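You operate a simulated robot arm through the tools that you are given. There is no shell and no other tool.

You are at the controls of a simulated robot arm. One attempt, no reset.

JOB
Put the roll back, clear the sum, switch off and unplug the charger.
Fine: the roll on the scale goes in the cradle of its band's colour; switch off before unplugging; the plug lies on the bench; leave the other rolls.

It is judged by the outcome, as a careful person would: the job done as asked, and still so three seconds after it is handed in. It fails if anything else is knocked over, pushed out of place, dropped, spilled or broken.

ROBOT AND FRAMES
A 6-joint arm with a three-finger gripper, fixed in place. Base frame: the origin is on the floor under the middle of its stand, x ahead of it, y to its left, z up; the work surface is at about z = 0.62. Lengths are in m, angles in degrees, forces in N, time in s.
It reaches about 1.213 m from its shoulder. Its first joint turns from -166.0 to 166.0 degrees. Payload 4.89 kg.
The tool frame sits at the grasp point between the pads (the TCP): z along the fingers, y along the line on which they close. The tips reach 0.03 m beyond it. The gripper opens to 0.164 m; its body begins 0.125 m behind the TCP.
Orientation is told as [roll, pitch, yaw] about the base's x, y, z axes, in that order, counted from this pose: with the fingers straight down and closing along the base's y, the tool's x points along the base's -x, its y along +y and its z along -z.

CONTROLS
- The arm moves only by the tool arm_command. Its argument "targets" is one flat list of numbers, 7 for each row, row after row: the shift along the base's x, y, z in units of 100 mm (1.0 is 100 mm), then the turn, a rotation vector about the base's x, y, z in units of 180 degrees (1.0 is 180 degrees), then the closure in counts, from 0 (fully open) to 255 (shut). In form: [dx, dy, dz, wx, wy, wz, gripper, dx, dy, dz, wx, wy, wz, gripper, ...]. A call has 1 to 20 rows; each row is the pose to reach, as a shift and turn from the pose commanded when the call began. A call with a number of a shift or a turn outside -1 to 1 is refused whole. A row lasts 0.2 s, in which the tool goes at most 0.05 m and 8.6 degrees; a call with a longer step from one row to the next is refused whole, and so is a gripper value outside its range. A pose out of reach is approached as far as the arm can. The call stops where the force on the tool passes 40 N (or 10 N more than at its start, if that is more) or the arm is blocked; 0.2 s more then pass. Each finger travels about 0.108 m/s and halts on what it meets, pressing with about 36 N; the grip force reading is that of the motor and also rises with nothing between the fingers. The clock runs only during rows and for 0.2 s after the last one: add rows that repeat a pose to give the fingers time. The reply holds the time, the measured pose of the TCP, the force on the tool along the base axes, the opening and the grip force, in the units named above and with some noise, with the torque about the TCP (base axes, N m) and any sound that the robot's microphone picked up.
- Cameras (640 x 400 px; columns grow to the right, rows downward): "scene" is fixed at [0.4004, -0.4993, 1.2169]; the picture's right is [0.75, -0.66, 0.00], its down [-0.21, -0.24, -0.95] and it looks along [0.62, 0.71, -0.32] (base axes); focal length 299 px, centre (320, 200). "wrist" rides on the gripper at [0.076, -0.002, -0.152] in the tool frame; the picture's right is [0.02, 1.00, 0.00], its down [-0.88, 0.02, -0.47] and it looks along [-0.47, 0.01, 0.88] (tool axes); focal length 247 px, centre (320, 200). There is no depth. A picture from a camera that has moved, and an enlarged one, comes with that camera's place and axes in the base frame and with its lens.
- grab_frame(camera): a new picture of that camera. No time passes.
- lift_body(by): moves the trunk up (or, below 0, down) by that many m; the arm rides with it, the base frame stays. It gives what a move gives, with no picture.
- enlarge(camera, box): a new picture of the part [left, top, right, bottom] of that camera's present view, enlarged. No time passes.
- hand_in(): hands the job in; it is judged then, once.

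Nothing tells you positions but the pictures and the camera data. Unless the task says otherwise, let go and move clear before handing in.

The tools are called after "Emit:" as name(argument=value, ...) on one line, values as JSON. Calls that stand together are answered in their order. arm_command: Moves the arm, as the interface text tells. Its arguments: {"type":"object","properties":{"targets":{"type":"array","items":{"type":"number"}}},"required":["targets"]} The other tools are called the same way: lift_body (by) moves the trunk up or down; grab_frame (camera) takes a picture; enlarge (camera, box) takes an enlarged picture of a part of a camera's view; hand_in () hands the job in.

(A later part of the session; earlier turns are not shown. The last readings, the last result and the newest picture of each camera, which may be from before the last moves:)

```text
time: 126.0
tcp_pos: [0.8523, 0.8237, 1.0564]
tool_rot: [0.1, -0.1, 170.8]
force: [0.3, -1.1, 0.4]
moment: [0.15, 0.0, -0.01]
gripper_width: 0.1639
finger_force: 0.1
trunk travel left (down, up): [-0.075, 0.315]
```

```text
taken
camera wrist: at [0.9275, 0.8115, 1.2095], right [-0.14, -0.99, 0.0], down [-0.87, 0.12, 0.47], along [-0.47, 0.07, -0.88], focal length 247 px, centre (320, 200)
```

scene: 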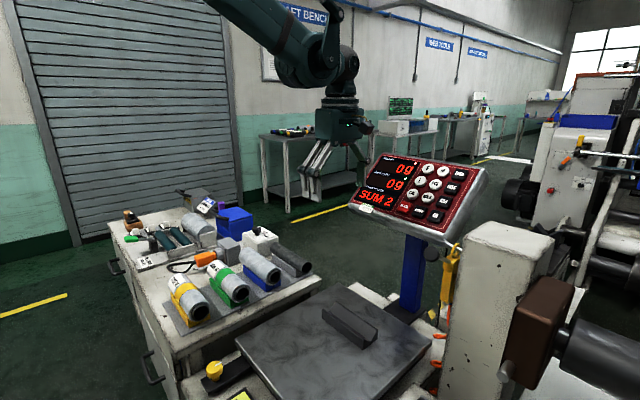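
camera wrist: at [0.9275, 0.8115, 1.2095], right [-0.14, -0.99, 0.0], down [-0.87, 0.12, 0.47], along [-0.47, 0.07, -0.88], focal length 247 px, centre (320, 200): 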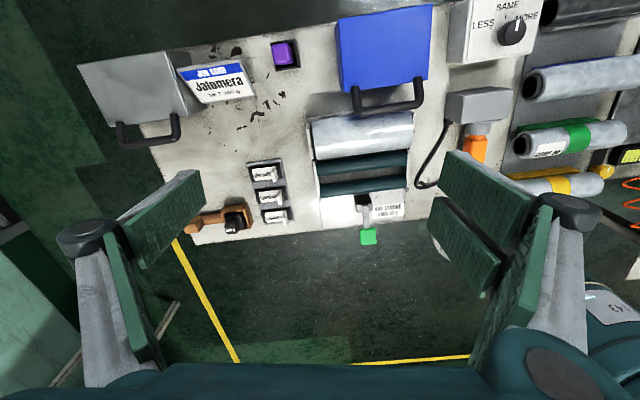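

Emit:
enlarge(camera="wrist", box=[235, 150, 305, 235])

Emit:
enlarge(camera="wrist", box=[260, 30, 310, 80])

Emit:
enlarge(camera="wrist", box=[410, 60, 540, 200])

Emit:
enlarge(camera="wrist", box=[70, 30, 270, 150])

```text
4.71 times, centred on (270, 192) of wrist
camera zoom: at [0.9275, 0.8115, 1.2095], right [-0.14, -0.99, 0.0], down [-0.87, 0.12, 0.47], along [-0.47, 0.07, -0.88], focal length 1162 px, centre (555, 235)
```

zoom: 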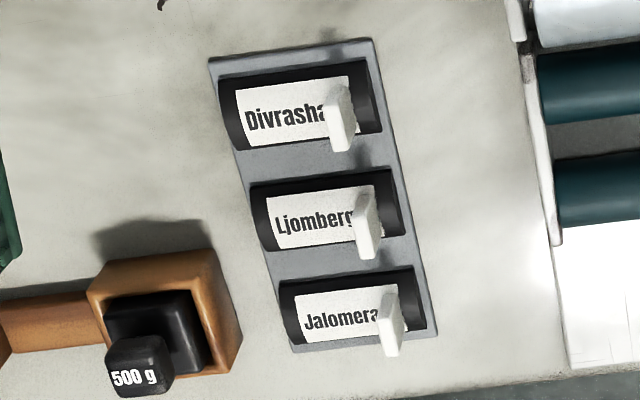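

```text
8.00 times, centred on (285, 55) of wrist
camera zoom: at [0.9275, 0.8115, 1.2095], right [-0.14, -0.99, 0.0], down [-0.87, 0.12, 0.47], along [-0.47, 0.07, -0.88], focal length 1976 px, centre (600, 1360)
```

zoom: 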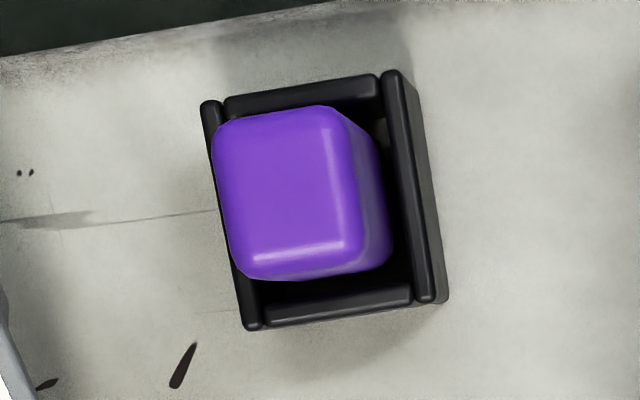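

```text
2.86 times, centred on (475, 130) of wrist
camera zoom: at [0.9275, 0.8115, 1.2095], right [-0.14, -0.99, 0.0], down [-0.87, 0.12, 0.47], along [-0.47, 0.07, -0.88], focal length 706 px, centre (-123, 400)
```

zoom: 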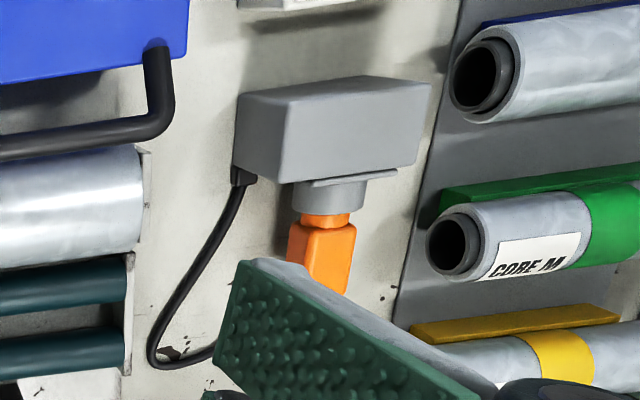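

```text
3.20 times, centred on (170, 90) of wrist
camera zoom: at [0.9275, 0.8115, 1.2095], right [-0.14, -0.99, 0.0], down [-0.87, 0.12, 0.47], along [-0.47, 0.07, -0.88], focal length 790 px, centre (800, 552)
```

zoom: 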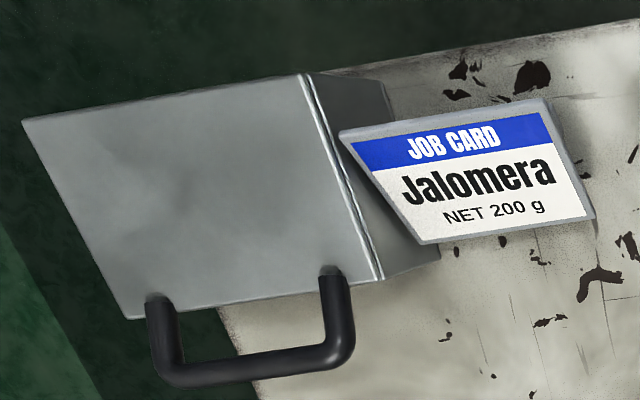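

No device on this bench has its own charger switch. The job is a list of four: put the roll back, clear the sum, switch off, and unplug the charger. So "switch off" means the scale, by its ON key at about (1.074, −0.168, 0.941). I'll turn to yaw 65 on the way so the other two fingers stay clear of the hanging gun.

Emit:
arm_command(targets=[0, -0.08, 0.02, 0, 0, -0.046, 0, 0, -0.16, 0.04, 0, 0, -0.092, 0, 0, -0.24, 0.06, 0, 0, -0.138, 0, 0, -0.32, 0.08, 0, 0, -0.184, 0, 0, -0.4, 0.1, 0, 0, -0.23, 0, 0, -0.48, 0.12, 0, 0, -0.276, 0, 0, -0.56, 0.14, 0, 0, -0.322, 0, 0, -0.64, 0.16, 0, 0, -0.368, 0, 0, -0.72, 0.18, 0, 0, -0.414, 0, 0, -0.8, 0.2, 0, 0, -0.46, 0, 0, -0.88, 0.22, 0, 0, -0.506, 0, 0, -0.94, 0.24, 0, 0, -0.55, 0, 0, -1.0, 0.25, 0, 0, -0.588, 0])

Emit:
arm_command(targets=[0, -0.4, 0, 0, 0, 0, 0, 0, -0.8, 0, 0, 0, 0, 0, 0, -1.0, 0, 0, 0, 0, 0])

Emit:
arm_command(targets=[0, -0.4, 0, 0, 0, 0, 0, 0, -0.8, 0, 0, 0, 0, 0, 0, -1.0, 0, 0, 0, 0, 0])

Emit:
arm_command(targets=[0, -0.4, 0, 0, 0, 0, 0, 0, -0.8, 0, 0, 0, 0, 0, 0, -1.0, 0, 0, 0, 0, 0])

Emit:
arm_command(targets=[0, -0.4, 0, 0, 0, 0, 0, 0, -0.8, 0, 0, 0, 0, 0, 0, -1.0, 0, 0, 0, 0, 0])

Emit:
arm_command(targets=[0, -0.4, 0, 0, 0, 0, 0, 0, -0.8, 0, 0, 0, 0, 0, 0, -1.0, 0, 0, 0, 0, 0])

Emit:
grab_frame(camera="wrist")

```text
time: 128.8
tcp_pos: [0.8524, 0.7226, 1.0825]
tool_rot: [0.1, -0.1, 64.9]
force: [-0.5, 0.7, -0.5]
moment: [-0.03, 0.0, -0.03]
gripper_width: 0.1642
finger_force: 0.0
trunk travel left (down, up): [-0.075, 0.315]
```

```text
time: 129.6
tcp_pos: [0.8512, 0.6245, 1.0814]
tool_rot: [0.1, -0.1, 65.0]
force: [-0.1, 1.2, -0.8]
moment: [-0.21, 0.02, -0.01]
gripper_width: 0.1637
finger_force: 0.1
trunk travel left (down, up): [-0.075, 0.315]
```

```text
time: 130.4
tcp_pos: [0.8522, 0.5237, 1.0823]
tool_rot: [0.1, -0.1, 65.0]
force: [-0.2, 1.3, -0.3]
moment: [-0.2, -0.03, 0.0]
gripper_width: 0.1637
finger_force: 0.1
trunk travel left (down, up): [-0.075, 0.315]
```

```text
time: 131.2
tcp_pos: [0.8511, 0.4235, 1.0799]
tool_rot: [0.1, -0.1, 65.0]
force: [0.2, 1.2, 0.2]
moment: [-0.14, -0.03, -0.01]
gripper_width: 0.164
finger_force: 0.1
trunk travel left (down, up): [-0.075, 0.315]
```

```text
time: 132.0
tcp_pos: [0.8517, 0.3225, 1.0814]
tool_rot: [0.2, 0.0, 65.1]
force: [0.2, 1.4, -0.5]
moment: [-0.21, -0.01, -0.01]
gripper_width: 0.164
finger_force: 0.2
trunk travel left (down, up): [-0.075, 0.315]
```

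```text
time: 132.8
tcp_pos: [0.8508, 0.2231, 1.0807]
tool_rot: [-0.1, -0.1, 65.0]
force: [-0.4, 1.2, -1.0]
moment: [-0.21, -0.01, 0.01]
gripper_width: 0.1642
finger_force: 0.1
trunk travel left (down, up): [-0.075, 0.315]
```

```text
taken
camera wrist: at [0.8206, 0.152, 1.2344], right [-0.92, 0.4, 0.0], down [0.36, 0.81, 0.47], along [0.19, 0.43, -0.88], focal length 247 px, centre (320, 200)
```

wrist: 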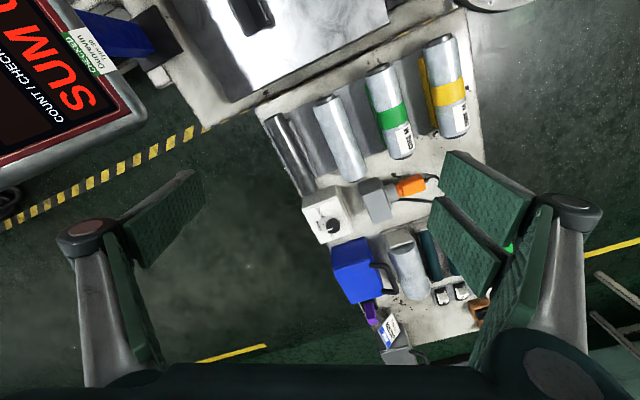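

Emit:
arm_command(targets=[0, -0.4, 0, 0, 0, 0, 0, 0, -0.8, 0, 0, 0, 0, 0, 0, -1.0, 0, 0, 0, 0, 0])

Emit:
arm_command(targets=[0.2, -0.4, 0, 0, 0, 0, 0, 0.4, -0.8, 0, 0, 0, 0, 0, 0.5, -1.0, 0, 0, 0, 0, 0])

Emit:
arm_command(targets=[0.1, -0.4, 0, 0, 0, 0, 0, 0.2, -0.8, 0, 0, 0, 0, 0, 0.3, -1.0, 0, 0, 0, 0, 0])

Emit:
arm_command(targets=[0.1, -0.3, 0, 0, 0, 0, 0, 0.18, -0.65, 0, 0, 0, 0, 0])

Emit:
grab_frame(camera="scene")

Emit:
enlarge(camera="scene", box=[340, 100, 500, 290])

Emit:
grab_frame(camera="wrist")

```text
time: 133.6
tcp_pos: [0.8512, 0.1229, 1.0824]
tool_rot: [0.2, -0.1, 65.0]
force: [-0.4, 2.0, 0.5]
moment: [-0.26, 0.01, 0.03]
gripper_width: 0.1639
finger_force: 0.1
trunk travel left (down, up): [-0.075, 0.315]
```

```text
time: 134.4
tcp_pos: [0.9024, 0.0232, 1.0808]
tool_rot: [0.1, -0.1, 65.0]
force: [0.3, 2.0, 0.5]
moment: [-0.23, -0.08, -0.02]
gripper_width: 0.1638
finger_force: 0.1
trunk travel left (down, up): [-0.075, 0.315]
```

```text
time: 135.2
tcp_pos: [0.9302, -0.0757, 1.0819]
tool_rot: [0.1, -0.1, 65.0]
force: [-0.3, 1.1, 1.1]
moment: [-0.2, -0.13, -0.03]
gripper_width: 0.1642
finger_force: 0.1
trunk travel left (down, up): [-0.075, 0.315]
```

```text
time: 135.8
tcp_pos: [0.9487, -0.1418, 1.0829]
tool_rot: [0.2, -0.1, 65.0]
force: [-1.0, 2.3, 0.8]
moment: [-0.23, -0.07, 0.0]
gripper_width: 0.1637
finger_force: 0.0
trunk travel left (down, up): [-0.075, 0.315]
```

```text
taken
```

scene: 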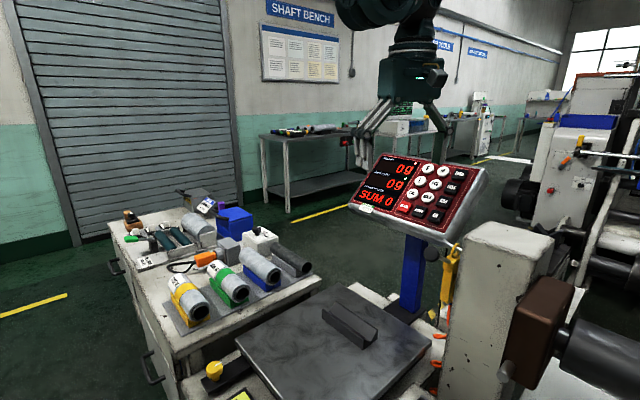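

```text
2.11 times, centred on (420, 195) of scene
camera zoom: at [0.4004, -0.4993, 1.2169], right [0.75, -0.66, 0.0], down [-0.21, -0.24, -0.95], along [0.62, 0.71, -0.32], focal length 630 px, centre (110, 210)
```

zoom: 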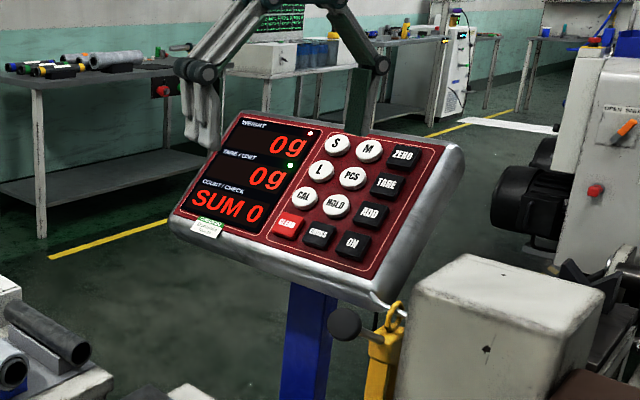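

```text
taken
camera wrist: at [0.9177, -0.2126, 1.2356], right [-0.92, 0.4, 0.0], down [0.35, 0.81, 0.47], along [0.19, 0.43, -0.88], focal length 247 px, centre (320, 200)
```

wrist: 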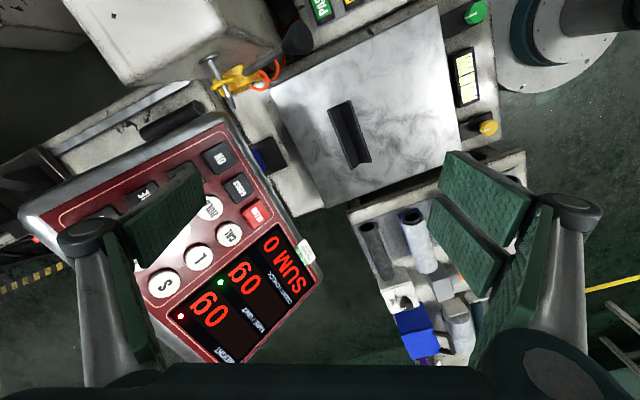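

Emit:
arm_command(targets=[0, 0, -0.4, 0, 0, 0, 0, 0, 0, -0.8, 0, 0, 0, 0, 0, 0, -1.0, 0, 0, 0, 0])

Emit:
enlarge(camera="scene", box=[370, 140, 480, 240])

Emit:
grab_frame(camera="wrist")

```text
time: 136.6
tcp_pos: [0.9508, -0.1437, 0.9811]
tool_rot: [0.1, -0.1, 65.0]
force: [-0.4, -0.4, 0.0]
moment: [0.0, -0.04, -0.02]
gripper_width: 0.164
finger_force: 0.0
trunk travel left (down, up): [-0.075, 0.315]
```

```text
4.00 times, centred on (425, 190) of scene
camera zoom: at [0.4004, -0.4993, 1.2169], right [0.75, -0.66, 0.0], down [-0.21, -0.24, -0.95], along [0.62, 0.71, -0.32], focal length 1198 px, centre (-100, 240)
```

zoom: 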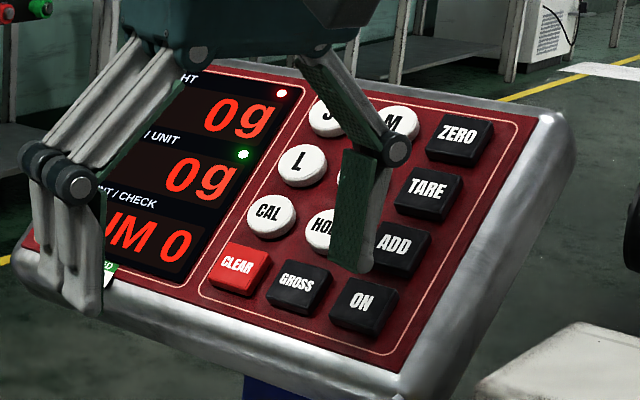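

```text
taken
camera wrist: at [0.9185, -0.2138, 1.1344], right [-0.92, 0.4, 0.0], down [0.36, 0.81, 0.47], along [0.19, 0.44, -0.88], focal length 247 px, centre (320, 200)
```

wrist: 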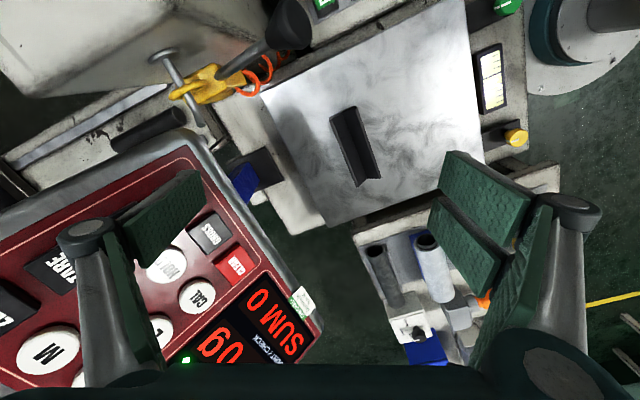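

Emit:
arm_command(targets=[0.05, 0.01, -0.11, 0, 0, 0, 0, 0.13, 0.01, -0.2, 0, 0, 0, 0, 0.2, 0.01, -0.28, 0, 0, 0, 0])

Emit:
enlarge(camera="scene", box=[395, 160, 475, 230])

```text
time: 137.4
tcp_pos: [0.9694, -0.1422, 0.9532]
tool_rot: [0.1, -0.1, 64.9]
force: [-0.2, -0.7, 0.3]
moment: [-0.01, -0.08, -0.02]
gripper_width: 0.1639
finger_force: 0.0
trunk travel left (down, up): [-0.075, 0.315]
```

```text
5.71 times, centred on (435, 195) of scene
camera zoom: at [0.4004, -0.4993, 1.2169], right [0.75, -0.66, 0.0], down [-0.21, -0.24, -0.95], along [0.62, 0.71, -0.32], focal length 1711 px, centre (-337, 229)
```

zoom: 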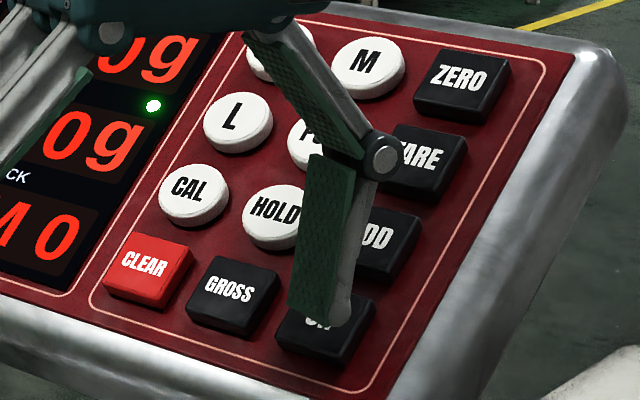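

Emit:
arm_command(targets=[0.027, 0, -0.03, 0, 0, 0, 0, 0.054, 0, -0.06, 0, 0, 0, 0])

Emit:
arm_command(targets=[0.0134, 0, -0.0149, 0, 0, 0, 0, 0.0268, 0, -0.0298, 0, 0, 0, 0])

Emit:
enlarge(camera="scene", box=[395, 160, 475, 230])

```text
time: 138.0
tcp_pos: [0.9747, -0.1401, 0.948]
tool_rot: [0.1, -0.1, 64.9]
force: [0.5, 0.6, 0.8]
moment: [0.0, -0.04, 0.02]
gripper_width: 0.1641
finger_force: 0.1
trunk travel left (down, up): [-0.075, 0.315]
```

```text
time: 138.6
tcp_pos: [0.9784, -0.1431, 0.9446]
tool_rot: [0.0, -0.2, 65.0]
force: [-0.7, 0.5, -0.4]
moment: [-0.01, -0.05, -0.02]
gripper_width: 0.1641
finger_force: 0.1
trunk travel left (down, up): [-0.075, 0.315]
```

```text
5.71 times, centred on (435, 195) of scene
camera zoom: at [0.4004, -0.4993, 1.2169], right [0.75, -0.66, 0.0], down [-0.21, -0.24, -0.95], along [0.62, 0.71, -0.32], focal length 1711 px, centre (-337, 229)
```

zoom: 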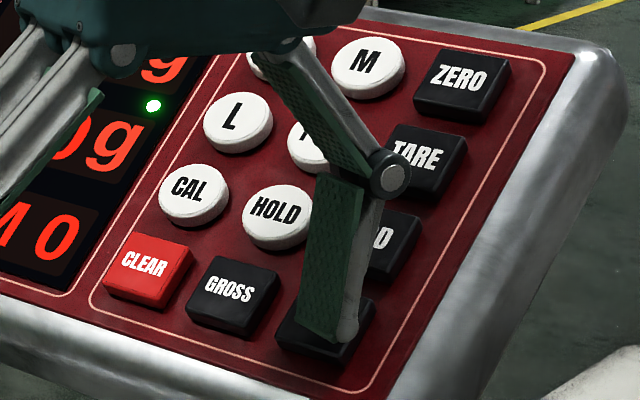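

Emit:
arm_command(targets=[0.0134, 0, -0.0149, 0, 0, 0, 0, 0.0268, 0, -0.0298, 0, 0, 0, 0])

Emit:
arm_command(targets=[0.0134, 0, -0.0149, 0, 0, 0, 0, 0.0268, 0, -0.0298, 0, 0, 0, 0])

Emit:
enlarge(camera="scene", box=[355, 150, 475, 230])

```text
time: 139.2
tcp_pos: [0.981, -0.1407, 0.941]
tool_rot: [0.1, -0.2, 65.0]
force: [-1.1, -0.6, 0.3]
moment: [0.03, -0.02, 0.03]
gripper_width: 0.164
finger_force: 0.1
trunk travel left (down, up): [-0.075, 0.315]
```

```text
time: 139.8
tcp_pos: [0.9825, -0.1406, 0.9383]
tool_rot: [0.1, 0.0, 65.0]
force: [-1.0, 0.5, 0.7]
moment: [-0.04, -0.13, -0.06]
gripper_width: 0.1642
finger_force: 0.1
trunk travel left (down, up): [-0.075, 0.315]
heard: click
```

```text
5.00 times, centred on (415, 190) of scene
camera zoom: at [0.4004, -0.4993, 1.2169], right [0.75, -0.66, 0.0], down [-0.21, -0.24, -0.95], along [0.62, 0.71, -0.32], focal length 1497 px, centre (-155, 250)
```

zoom: 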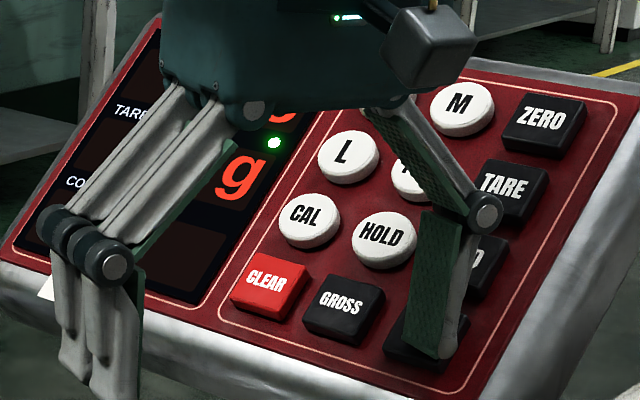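

I heard the click and the display changed. I'm backing off to read it.

Emit:
arm_command(targets=[-0.07, 0, 0.075, 0, 0, 0, 0, -0.2, 0, 0.25, 0, 0, 0, 0, -0.35, 0.1, 0.6, 0, 0, 0, 0, -0.4, 0.3, 1.0, 0, 0, 0, 0])

Emit:
arm_command(targets=[-0.2, 0.4, 0.1, 0, 0, 0, 0, -0.4, 0.8, 0.2, 0, 0, 0, 0, -0.5, 1.0, 0.3, 0, 0, 0, 0])

Emit:
enlarge(camera="scene", box=[340, 140, 500, 240])

Emit:
grab_frame(camera="wrist")

```text
time: 140.8
tcp_pos: [0.9426, -0.1107, 1.0373]
tool_rot: [0.1, -0.1, 64.9]
force: [0.3, -0.6, -0.8]
moment: [0.11, 0.26, 0.04]
gripper_width: 0.164
finger_force: 0.1
trunk travel left (down, up): [-0.075, 0.315]
```

```text
time: 141.6
tcp_pos: [0.8931, -0.0121, 1.067]
tool_rot: [0.1, -0.1, 65.1]
force: [-0.1, -1.2, -0.7]
moment: [0.25, 0.14, -0.02]
gripper_width: 0.164
finger_force: 0.0
trunk travel left (down, up): [-0.075, 0.315]
```

```text
4.00 times, centred on (420, 190) of scene
camera zoom: at [0.4004, -0.4993, 1.2169], right [0.75, -0.66, 0.0], down [-0.21, -0.24, -0.95], along [0.62, 0.71, -0.32], focal length 1198 px, centre (-80, 240)
```

zoom: 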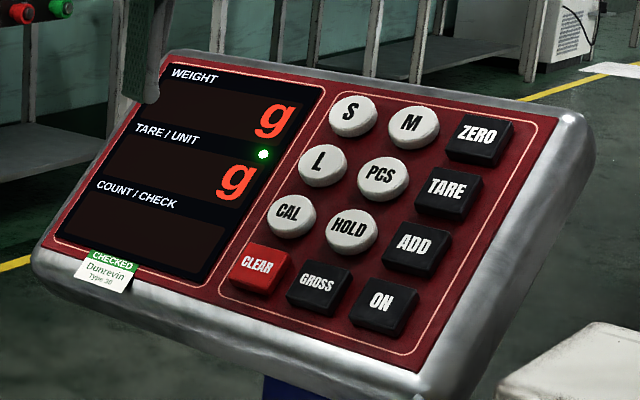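

```text
taken
camera wrist: at [0.8626, -0.0833, 1.2201], right [-0.91, 0.4, 0.0], down [0.36, 0.8, 0.48], along [0.19, 0.44, -0.88], focal length 247 px, centre (320, 200)
```

wrist: 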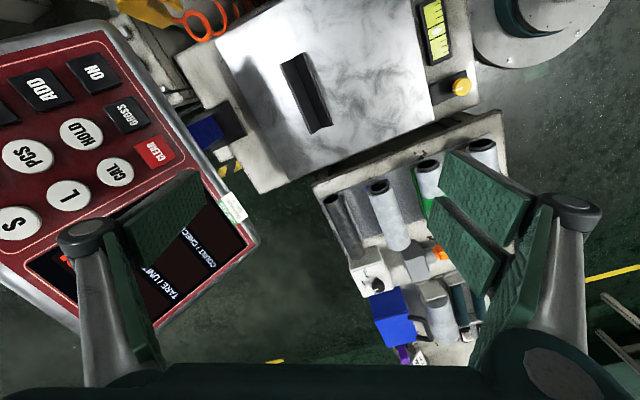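

The scale is off: the digits are blank and only the green charge lamp is still lit, which confirms that reading. Next is the charger plug at about (0.71, 0.49, 0.67), axis along x. I'll go above it at yaw 0 so the fingers close across it.

Emit:
arm_command(targets=[-0.1, 0.4, 0, 0, 0, 0, 0, -0.2, 0.8, 0, 0, 0, 0, 0, -0.3, 1.0, 0, 0, 0, 0, 0])

Emit:
arm_command(targets=[-0.1, 0.12, 0, 0, 0, -0.045, 0, -0.2, 0.25, 0, 0, 0, -0.09, 0, -0.3, 0.37, 0, 0, 0, -0.135, 0, -0.4, 0.5, 0, 0, 0, -0.18, 0, -0.5, 0.62, 0, 0, 0, -0.225, 0, -0.6, 0.75, 0, 0, 0, -0.27, 0, -0.7, 0.87, 0, 0, 0, -0.315, 0, -0.8, 1.0, 0, 0, 0, -0.361, 0])

Emit:
arm_command(targets=[-0.2, 0.35, 0, 0, 0, 0, 0, -0.4, 0.7, 0, 0, 0, 0, 0, -0.6, 1.0, 0, 0, 0, 0, 0])

Emit:
arm_command(targets=[-0.05, 0.35, -0.25, 0, 0, 0, 40, -0.1, 0.7, -0.5, 0, 0, 0, 60, -0.15, 1.0, -0.75, 0, 0, 0, 80, -0.15, 1.0, -1.0, 0, 0, 0, 80])

Emit:
grab_frame(camera="wrist")

```text
time: 142.4
tcp_pos: [0.8621, 0.0898, 1.0687]
tool_rot: [0.1, 0.0, 65.0]
force: [0.7, -2.1, -0.3]
moment: [0.29, 0.12, 0.01]
gripper_width: 0.1639
finger_force: 0.1
trunk travel left (down, up): [-0.075, 0.315]
```

```text
time: 144.2
tcp_pos: [0.7835, 0.1881, 1.0682]
tool_rot: [0.2, -0.1, -0.1]
force: [0.7, -0.6, 0.1]
moment: [0.07, 0.05, 0.01]
gripper_width: 0.1637
finger_force: 0.1
trunk travel left (down, up): [-0.075, 0.315]
```

```text
time: 145.0
tcp_pos: [0.7224, 0.2866, 1.0683]
tool_rot: [0.2, -0.1, -0.1]
force: [1.9, -0.7, 0.6]
moment: [0.21, 0.19, 0.04]
gripper_width: 0.1642
finger_force: 0.2
trunk travel left (down, up): [-0.075, 0.315]
```

```text
time: 146.0
tcp_pos: [0.7056, 0.3887, 0.9685]
tool_rot: [0.0, -0.1, -0.1]
force: [-0.2, -0.8, 0.0]
moment: [0.16, -0.02, 0.0]
gripper_width: 0.1124
finger_force: 0.1
trunk travel left (down, up): [-0.075, 0.315]
```

```text
taken
camera wrist: at [0.6297, 0.386, 1.1213], right [-0.02, 1.0, 0.0], down [0.88, 0.02, 0.48], along [0.47, 0.01, -0.88], focal length 247 px, centre (320, 200)
```

wrist: 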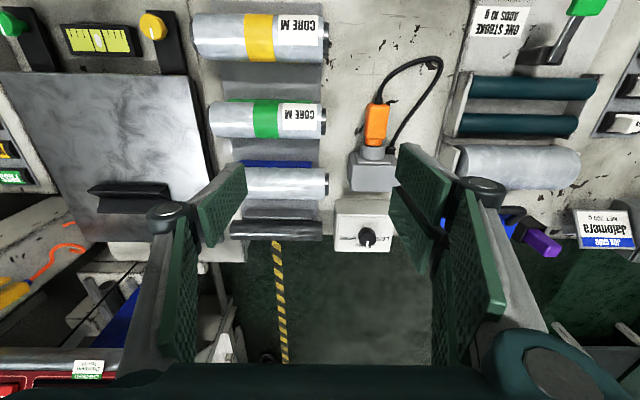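

Emit:
arm_command(targets=[0, 0.35, -0.3, 0, 0, 0, 110, 0, 0.7, -0.6, 0, 0, 0, 130, -0.03, 1.0, -0.9, 0, 0, 0, 130, -0.03, 1.0, -1.0, 0, 0, 0, 130])

Emit:
grab_frame(camera="wrist")

Emit:
enlarge(camera="wrist", box=[270, 70, 390, 230])

Emit:
enlarge(camera="scene", box=[150, 180, 270, 290])

```text
time: 147.0
tcp_pos: [0.7042, 0.4902, 0.8679]
tool_rot: [0.1, 0.0, 0.0]
force: [0.1, -0.9, -1.3]
moment: [0.11, -0.01, -0.01]
gripper_width: 0.0805
finger_force: 0.0
trunk travel left (down, up): [-0.075, 0.315]
```

```text
taken
camera wrist: at [0.6275, 0.4864, 1.0212], right [-0.02, 1.0, 0.0], down [0.88, 0.02, 0.48], along [0.47, 0.01, -0.88], focal length 247 px, centre (320, 200)
```

wrist: 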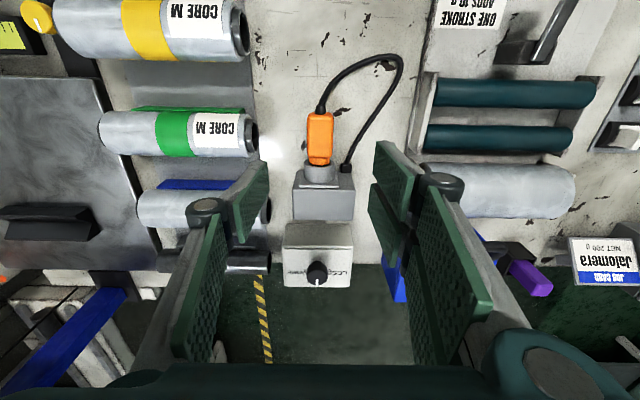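

```text
2.50 times, centred on (330, 150) of wrist
camera zoom: at [0.6275, 0.4864, 1.0212], right [-0.02, 1.0, 0.0], down [0.88, 0.02, 0.48], along [0.47, 0.01, -0.88], focal length 617 px, centre (295, 325)
```

zoom: 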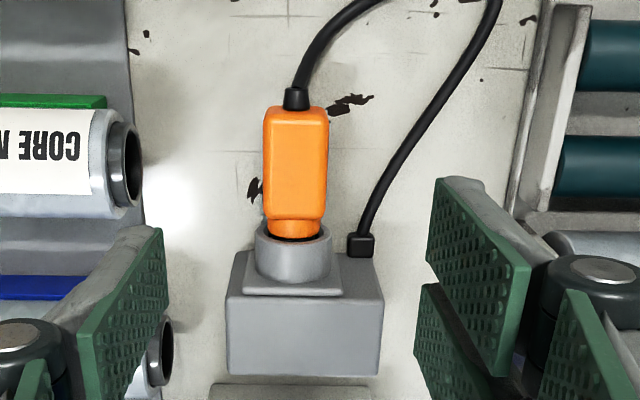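

```text
3.64 times, centred on (210, 235) of scene
camera zoom: at [0.4004, -0.4993, 1.2169], right [0.75, -0.66, 0.0], down [-0.21, -0.24, -0.95], along [0.62, 0.71, -0.32], focal length 1089 px, centre (720, 73)
```

zoom: 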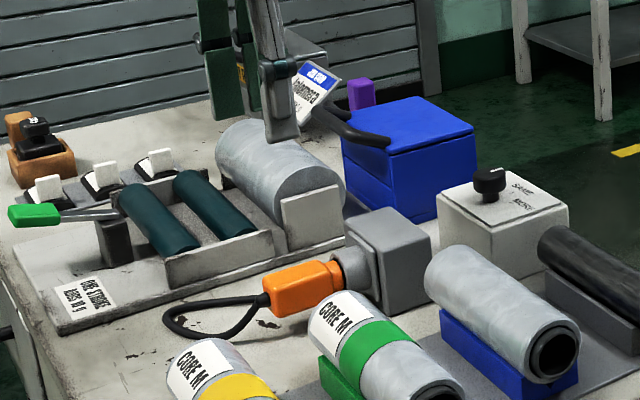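

The plug body spans x ≈ 0.683–0.739 with its axis at y ≈ 0.489, z ≈ 0.671, and the collar starts at x ≈ 0.751. I'll narrow the fingers and come down around it at x = 0.702.

Emit:
arm_command(targets=[-0.02, -0.01, -0.3, 0, 0, 0, 155, -0.02, -0.01, -0.6, 0, 0, 0, 155, -0.02, -0.01, -0.9, 0, 0, 0, 155, -0.02, -0.01, -1.0, 0, 0, 0, 155])

Emit:
grab_frame(camera="wrist")

Emit:
enlarge(camera="scene", box=[150, 200, 270, 290])

```text
time: 148.0
tcp_pos: [0.7022, 0.4879, 0.7679]
tool_rot: [0.1, 0.0, 0.0]
force: [0.1, -0.7, 0.8]
moment: [0.05, -0.07, -0.01]
gripper_width: 0.0643
finger_force: 0.0
trunk travel left (down, up): [-0.075, 0.315]
```

```text
taken
camera wrist: at [0.6253, 0.4857, 0.9207], right [-0.02, 1.0, 0.0], down [0.88, 0.02, 0.48], along [0.47, 0.01, -0.88], focal length 247 px, centre (320, 200)
```

wrist: 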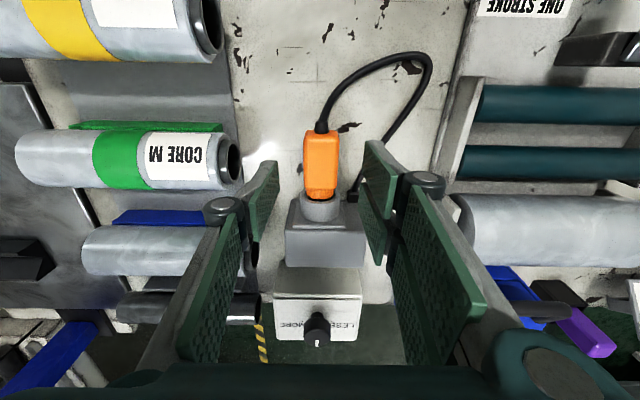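

```text
4.44 times, centred on (210, 245) of scene
camera zoom: at [0.4004, -0.4993, 1.2169], right [0.75, -0.66, 0.0], down [-0.21, -0.24, -0.95], along [0.62, 0.71, -0.32], focal length 1331 px, centre (809, 0)
```

zoom: 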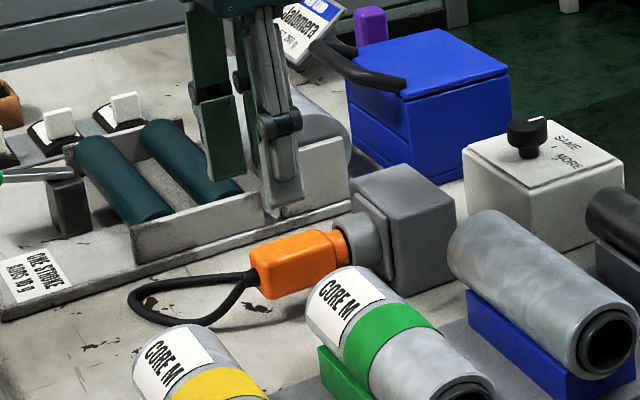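

Emit:
arm_command(targets=[0, 0.015, -0.3, 0, 0, 0, 170, 0, 0.015, -0.55, 0, 0, 0, 170, 0, 0.015, -0.75, 0, 0, 0, 170, 0, 0.015, -0.84, 0, 0, 0, 170])

Emit:
grab_frame(camera="wrist")

Emit:
enlarge(camera="scene", box=[160, 215, 260, 290])

```text
time: 149.0
tcp_pos: [0.7024, 0.4906, 0.684]
tool_rot: [0.1, -0.1, 0.1]
force: [-0.7, -1.4, 0.7]
moment: [0.08, -0.08, -0.02]
gripper_width: 0.0549
finger_force: 0.2
trunk travel left (down, up): [-0.075, 0.315]
```

```text
taken
camera wrist: at [0.626, 0.4865, 0.837], right [-0.02, 1.0, 0.0], down [0.88, 0.02, 0.48], along [0.47, 0.01, -0.88], focal length 247 px, centre (320, 200)
```

wrist: 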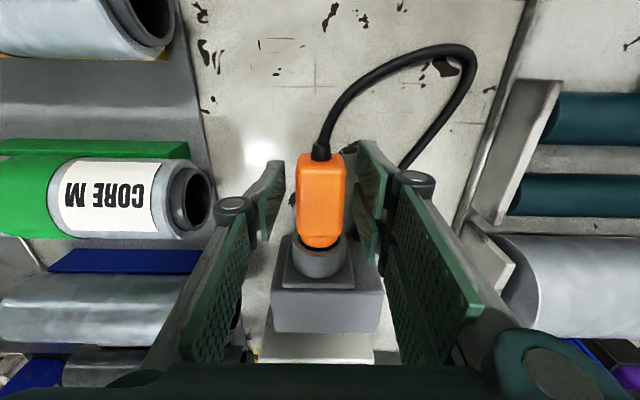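

```text
5.33 times, centred on (210, 252) of scene
camera zoom: at [0.4004, -0.4993, 1.2169], right [0.75, -0.66, 0.0], down [-0.21, -0.24, -0.95], along [0.62, 0.71, -0.32], focal length 1597 px, centre (907, -80)
```

zoom: 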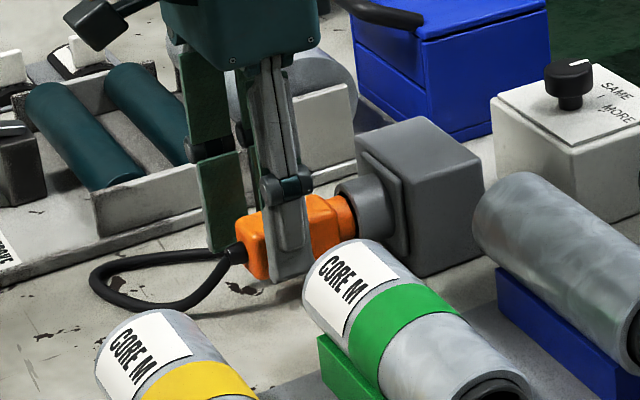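

The plug sits midway between the pads. I'm closing on it.

Emit:
arm_command(targets=[0, 0, 0, 0, 0, 0, 190, 0, 0, 0, 0, 0, 0, 210, 0, 0, 0, 0, 0, 0, 225, 0, 0, 0, 0, 0, 0, 225, 0, 0, 0, 0, 0, 0, 225])

Emit:
grab_frame(camera="wrist")

Emit:
enlarge(camera="scene", box=[160, 215, 260, 290])

```text
time: 150.2
tcp_pos: [0.7029, 0.4906, 0.6836]
tool_rot: [0.0, 0.0, 0.0]
force: [-1.0, 1.7, -0.6]
moment: [0.08, 0.06, 0.15]
gripper_width: 0.0353
finger_force: 35.8
trunk travel left (down, up): [-0.075, 0.315]
```

```text
taken
camera wrist: at [0.6261, 0.4867, 0.837], right [-0.02, 1.0, 0.0], down [0.88, 0.02, 0.47], along [0.47, 0.01, -0.88], focal length 247 px, centre (320, 200)
```

wrist: 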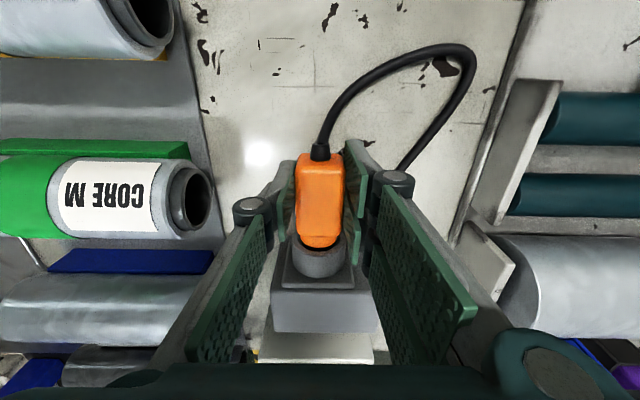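

```text
5.33 times, centred on (210, 252) of scene
camera zoom: at [0.4004, -0.4993, 1.2169], right [0.75, -0.66, 0.0], down [-0.21, -0.24, -0.95], along [0.62, 0.71, -0.32], focal length 1597 px, centre (907, -80)
```

zoom: 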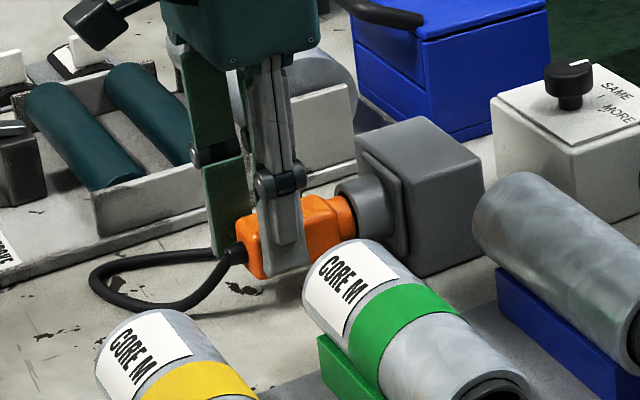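

I have a firm grip, 35 mm wide. Now I'm pulling it straight out along −x.

Emit:
arm_command(targets=[-0.03, 0, 0, 0, 0, 0, 225, -0.06, 0, 0, 0, 0, 0, 225, -0.1, 0, 0, 0, 0, 0, 225, -0.15, 0, 0, 0, 0, 0, 225, -0.2, 0, 0, 0, 0, 0, 225])

Emit:
enlarge(camera="scene", box=[160, 215, 260, 290])

```text
time: 151.4
tcp_pos: [0.6835, 0.4901, 0.6837]
tool_rot: [0.2, -0.1, 0.0]
force: [0.5, -0.5, -0.2]
moment: [0.01, 0.03, -0.01]
gripper_width: 0.0355
finger_force: 36.1
trunk travel left (down, up): [-0.075, 0.315]
```

```text
5.33 times, centred on (210, 252) of scene
camera zoom: at [0.4004, -0.4993, 1.2169], right [0.75, -0.66, 0.0], down [-0.21, -0.24, -0.95], along [0.62, 0.71, -0.32], focal length 1597 px, centre (907, -80)
```

zoom: 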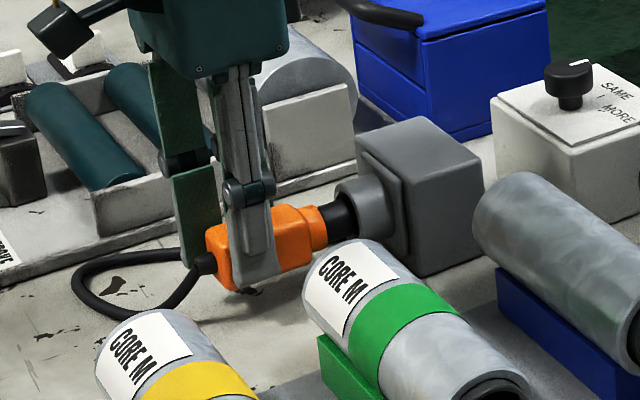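

It's sliding out, and the black insert is showing. I'll keep pulling.

Emit:
arm_command(targets=[-0.08, 0, 0, 0, 0, 0, 225, -0.16, 0, 0, 0, 0, 0, 225, -0.24, 0, 0, 0, 0, 0, 225, -0.32, 0, 0, 0, 0, 0, 225, -0.4, 0, 0, 0, 0, 0, 225])

Emit:
enlarge(camera="scene", box=[140, 210, 260, 300])

Emit:
grab_frame(camera="wrist")

Emit:
enlarge(camera="scene", box=[340, 140, 500, 240])

```text
time: 152.6
tcp_pos: [0.6428, 0.4912, 0.6845]
tool_rot: [0.2, -0.1, 0.1]
force: [0.1, -0.3, -0.4]
moment: [0.03, 0.07, 0.0]
gripper_width: 0.0355
finger_force: 36.0
trunk travel left (down, up): [-0.075, 0.315]
```

```text
4.44 times, centred on (200, 255) of scene
camera zoom: at [0.4004, -0.4993, 1.2169], right [0.75, -0.66, 0.0], down [-0.21, -0.24, -0.95], along [0.62, 0.71, -0.32], focal length 1331 px, centre (853, -44)
```

zoom: 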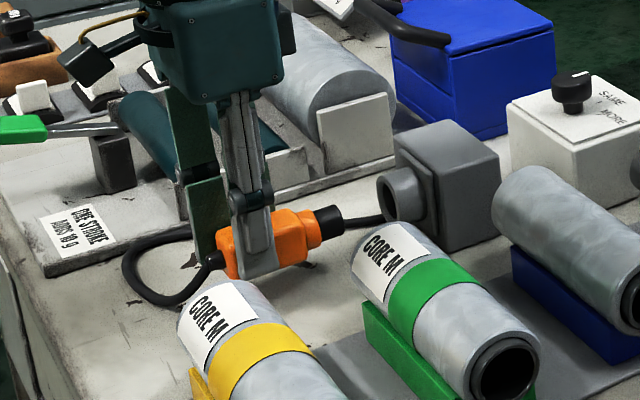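

```text
taken
camera wrist: at [0.5663, 0.4867, 0.837], right [-0.02, 1.0, 0.0], down [0.88, 0.02, 0.47], along [0.47, 0.01, -0.88], focal length 247 px, centre (320, 200)
```

wrist: 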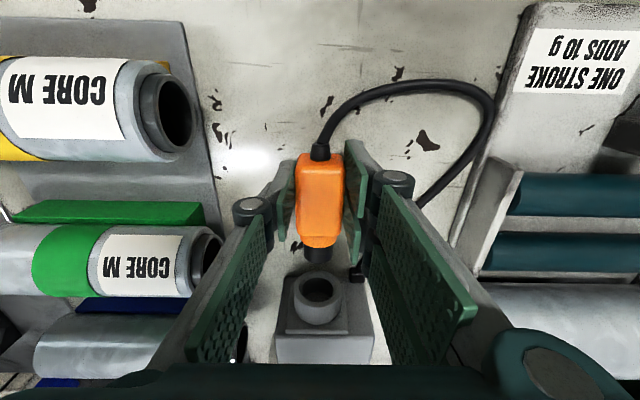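

```text
4.00 times, centred on (420, 190) of scene
camera zoom: at [0.4004, -0.4993, 1.2169], right [0.75, -0.66, 0.0], down [-0.21, -0.24, -0.95], along [0.62, 0.71, -0.32], focal length 1198 px, centre (-80, 240)
```

zoom: 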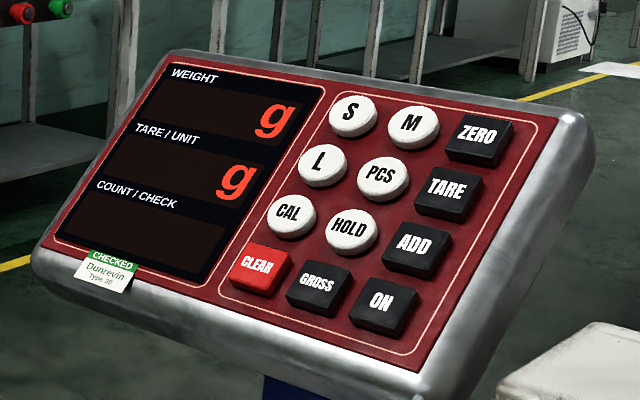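

The plug is out and the charge lamp has gone dark. I'll lower it gently onto the bench here, clear of the socket.

Emit:
arm_command(targets=[0, 0, -0.04, 0, 0, 0, 225, 0, 0, -0.08, 0, 0, 0, 225, 0, 0, -0.12, 0, 0, 0, 225])

Emit:
arm_command(targets=[0, 0, -0.03, 0, 0, 0, 225, 0, 0, -0.05, 0, 0, 0, 225])

Emit:
enlarge(camera="scene", box=[160, 225, 240, 285])

```text
time: 153.4
tcp_pos: [0.6435, 0.4894, 0.6728]
tool_rot: [0.1, 0.0, 0.0]
force: [-0.1, -0.1, -0.9]
moment: [0.0, -0.01, 0.01]
gripper_width: 0.0354
finger_force: 36.0
trunk travel left (down, up): [-0.075, 0.315]
```

```text
time: 154.0
tcp_pos: [0.6433, 0.4898, 0.6679]
tool_rot: [0.1, -0.1, 0.0]
force: [0.4, -0.6, -0.4]
moment: [-0.01, 0.02, 0.02]
gripper_width: 0.0355
finger_force: 36.3
trunk travel left (down, up): [-0.075, 0.315]
```

```text
6.67 times, centred on (200, 255) of scene
camera zoom: at [0.4004, -0.4993, 1.2169], right [0.75, -0.66, 0.0], down [-0.21, -0.24, -0.95], along [0.62, 0.71, -0.32], focal length 1996 px, centre (1120, -167)
```

zoom: 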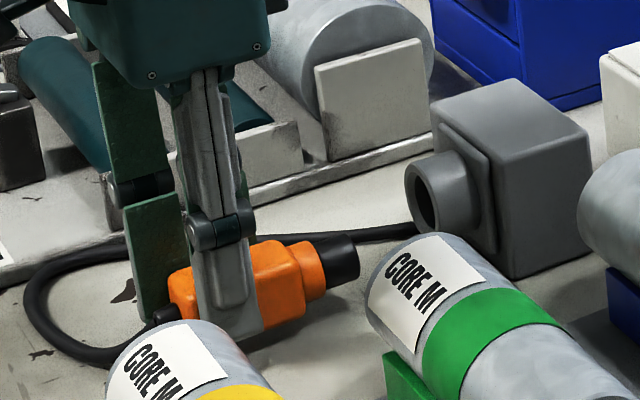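

Emit:
arm_command(targets=[0, 0, -0.03, 0, 0, 0, 225, 0, 0, -0.05, 0, 0, 0, 225])

Emit:
arm_command(targets=[0, 0, -0.02, 0, 0, 0, 225, 0, 0, -0.04, 0, 0, 0, 225])

Emit:
enlarge(camera="scene", box=[160, 225, 240, 285])

```text
time: 154.6
tcp_pos: [0.6442, 0.4906, 0.6632]
tool_rot: [0.1, 0.0, -0.1]
force: [0.7, 0.4, 0.1]
moment: [0.02, 0.02, -0.01]
gripper_width: 0.0355
finger_force: 36.2
trunk travel left (down, up): [-0.075, 0.315]
```

```text
time: 155.2
tcp_pos: [0.6431, 0.4894, 0.6594]
tool_rot: [0.0, 0.0, 0.0]
force: [0.1, 0.8, 0.3]
moment: [0.01, 0.03, 0.02]
gripper_width: 0.0355
finger_force: 35.8
trunk travel left (down, up): [-0.075, 0.315]
```

```text
6.67 times, centred on (200, 255) of scene
camera zoom: at [0.4004, -0.4993, 1.2169], right [0.75, -0.66, 0.0], down [-0.21, -0.24, -0.95], along [0.62, 0.71, -0.32], focal length 1996 px, centre (1120, -167)
```

zoom: 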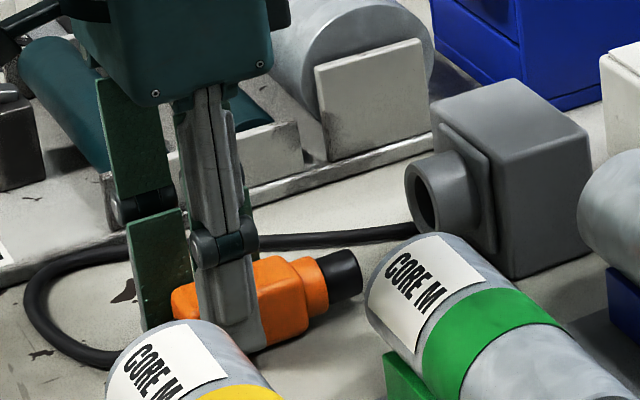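

Emit:
arm_command(targets=[0, 0, -0.02, 0, 0, 0, 225, 0, 0, -0.04, 0, 0, 0, 225])

Emit:
arm_command(targets=[0, 0, -0.02, 0, 0, 0, 225, 0, 0, -0.04, 0, 0, 0, 225])

```text
time: 155.8
tcp_pos: [0.6442, 0.4894, 0.6553]
tool_rot: [0.1, -0.1, 0.1]
force: [6.9, 3.6, 31.8]
moment: [0.09, -0.22, 0.03]
gripper_width: 0.0353
finger_force: 35.8
trunk travel left (down, up): [-0.075, 0.315]
```

```text
time: 156.4
tcp_pos: [0.6423, 0.4894, 0.6519]
tool_rot: [0.1, -0.1, 0.0]
force: [0.8, 4.9, 32.4]
moment: [0.15, -0.05, 0.06]
gripper_width: 0.0354
finger_force: 36.0
trunk travel left (down, up): [-0.075, 0.315]
```

The plug is on the bench. I'll ease the pressure and look before opening.

Emit:
arm_command(targets=[0, 0, 0.02, 0, 0, 0, 225, 0, 0, 0.03, 0, 0, 0, 225])

Emit:
grab_frame(camera="wrist")

Emit:
enlarge(camera="scene", box=[160, 225, 240, 285])

```text
time: 157.0
tcp_pos: [0.6419, 0.4885, 0.654]
tool_rot: [0.1, -0.1, 0.0]
force: [0.4, -0.5, 0.2]
moment: [-0.02, 0.04, 0.0]
gripper_width: 0.0352
finger_force: 35.6
trunk travel left (down, up): [-0.075, 0.315]
```

```text
taken
camera wrist: at [0.5656, 0.4866, 0.8059], right [-0.02, 1.0, 0.0], down [0.88, 0.02, 0.47], along [0.47, 0.01, -0.88], focal length 247 px, centre (320, 200)
```

wrist: 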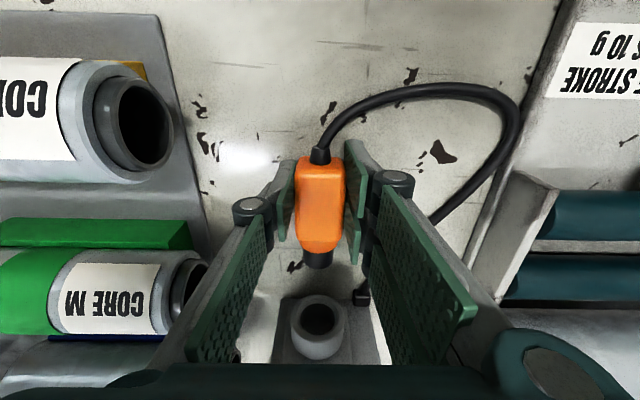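

```text
6.67 times, centred on (200, 255) of scene
camera zoom: at [0.4004, -0.4993, 1.2169], right [0.75, -0.66, 0.0], down [-0.21, -0.24, -0.95], along [0.62, 0.71, -0.32], focal length 1996 px, centre (1120, -167)
```

zoom: 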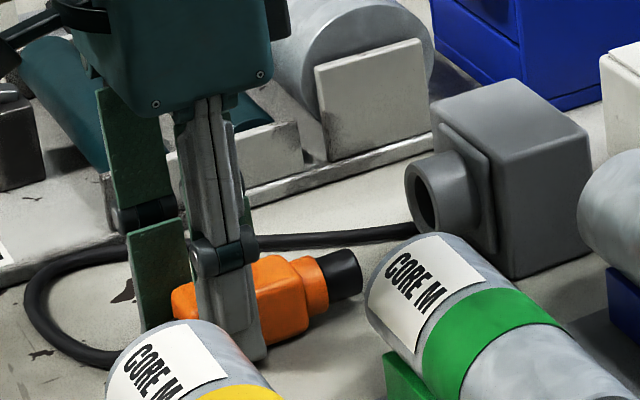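

Emit:
arm_command(targets=[0, 0, -0.01, 0, 0, 0, 205, 0, 0, -0.01, 0, 0, 0, 198, 0, 0, -0.01, 0, 0, 0, 192, 0, 0, -0.01, 0, 0, 0, 185, 0, 0, 0, 0, 0, 0, 175, 0, 0, 0, 0, 0, 0, 168, 0, 0, 0, 0, 0, 0, 168])

Emit:
grab_frame(camera="wrist")

Emit:
enlarge(camera="scene", box=[160, 225, 240, 285])

```text
time: 158.6
tcp_pos: [0.6423, 0.4886, 0.6525]
tool_rot: [0.1, -0.2, -0.1]
force: [-0.6, -0.7, 0.7]
moment: [-0.03, 0.0, 0.01]
gripper_width: 0.0555
finger_force: 0.0
trunk travel left (down, up): [-0.075, 0.315]
```

```text
taken
camera wrist: at [0.5659, 0.4869, 0.8063], right [-0.02, 1.0, 0.0], down [0.88, 0.02, 0.47], along [0.47, 0.01, -0.88], focal length 247 px, centre (320, 200)
```

wrist: 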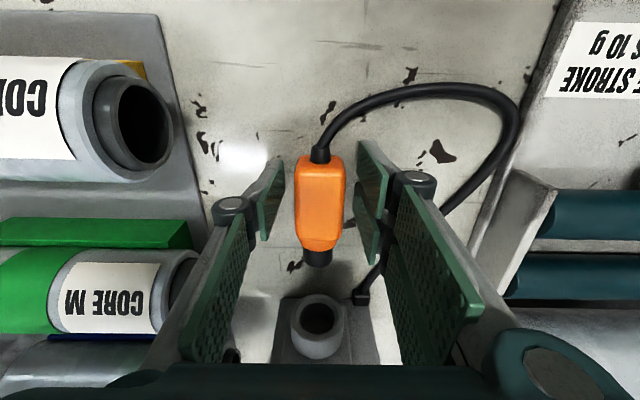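

```text
6.67 times, centred on (200, 255) of scene
camera zoom: at [0.4004, -0.4993, 1.2169], right [0.75, -0.66, 0.0], down [-0.21, -0.24, -0.95], along [0.62, 0.71, -0.32], focal length 1996 px, centre (1120, -167)
```

zoom: 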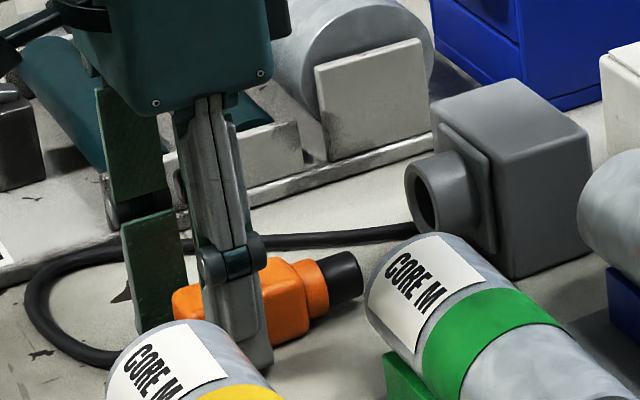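

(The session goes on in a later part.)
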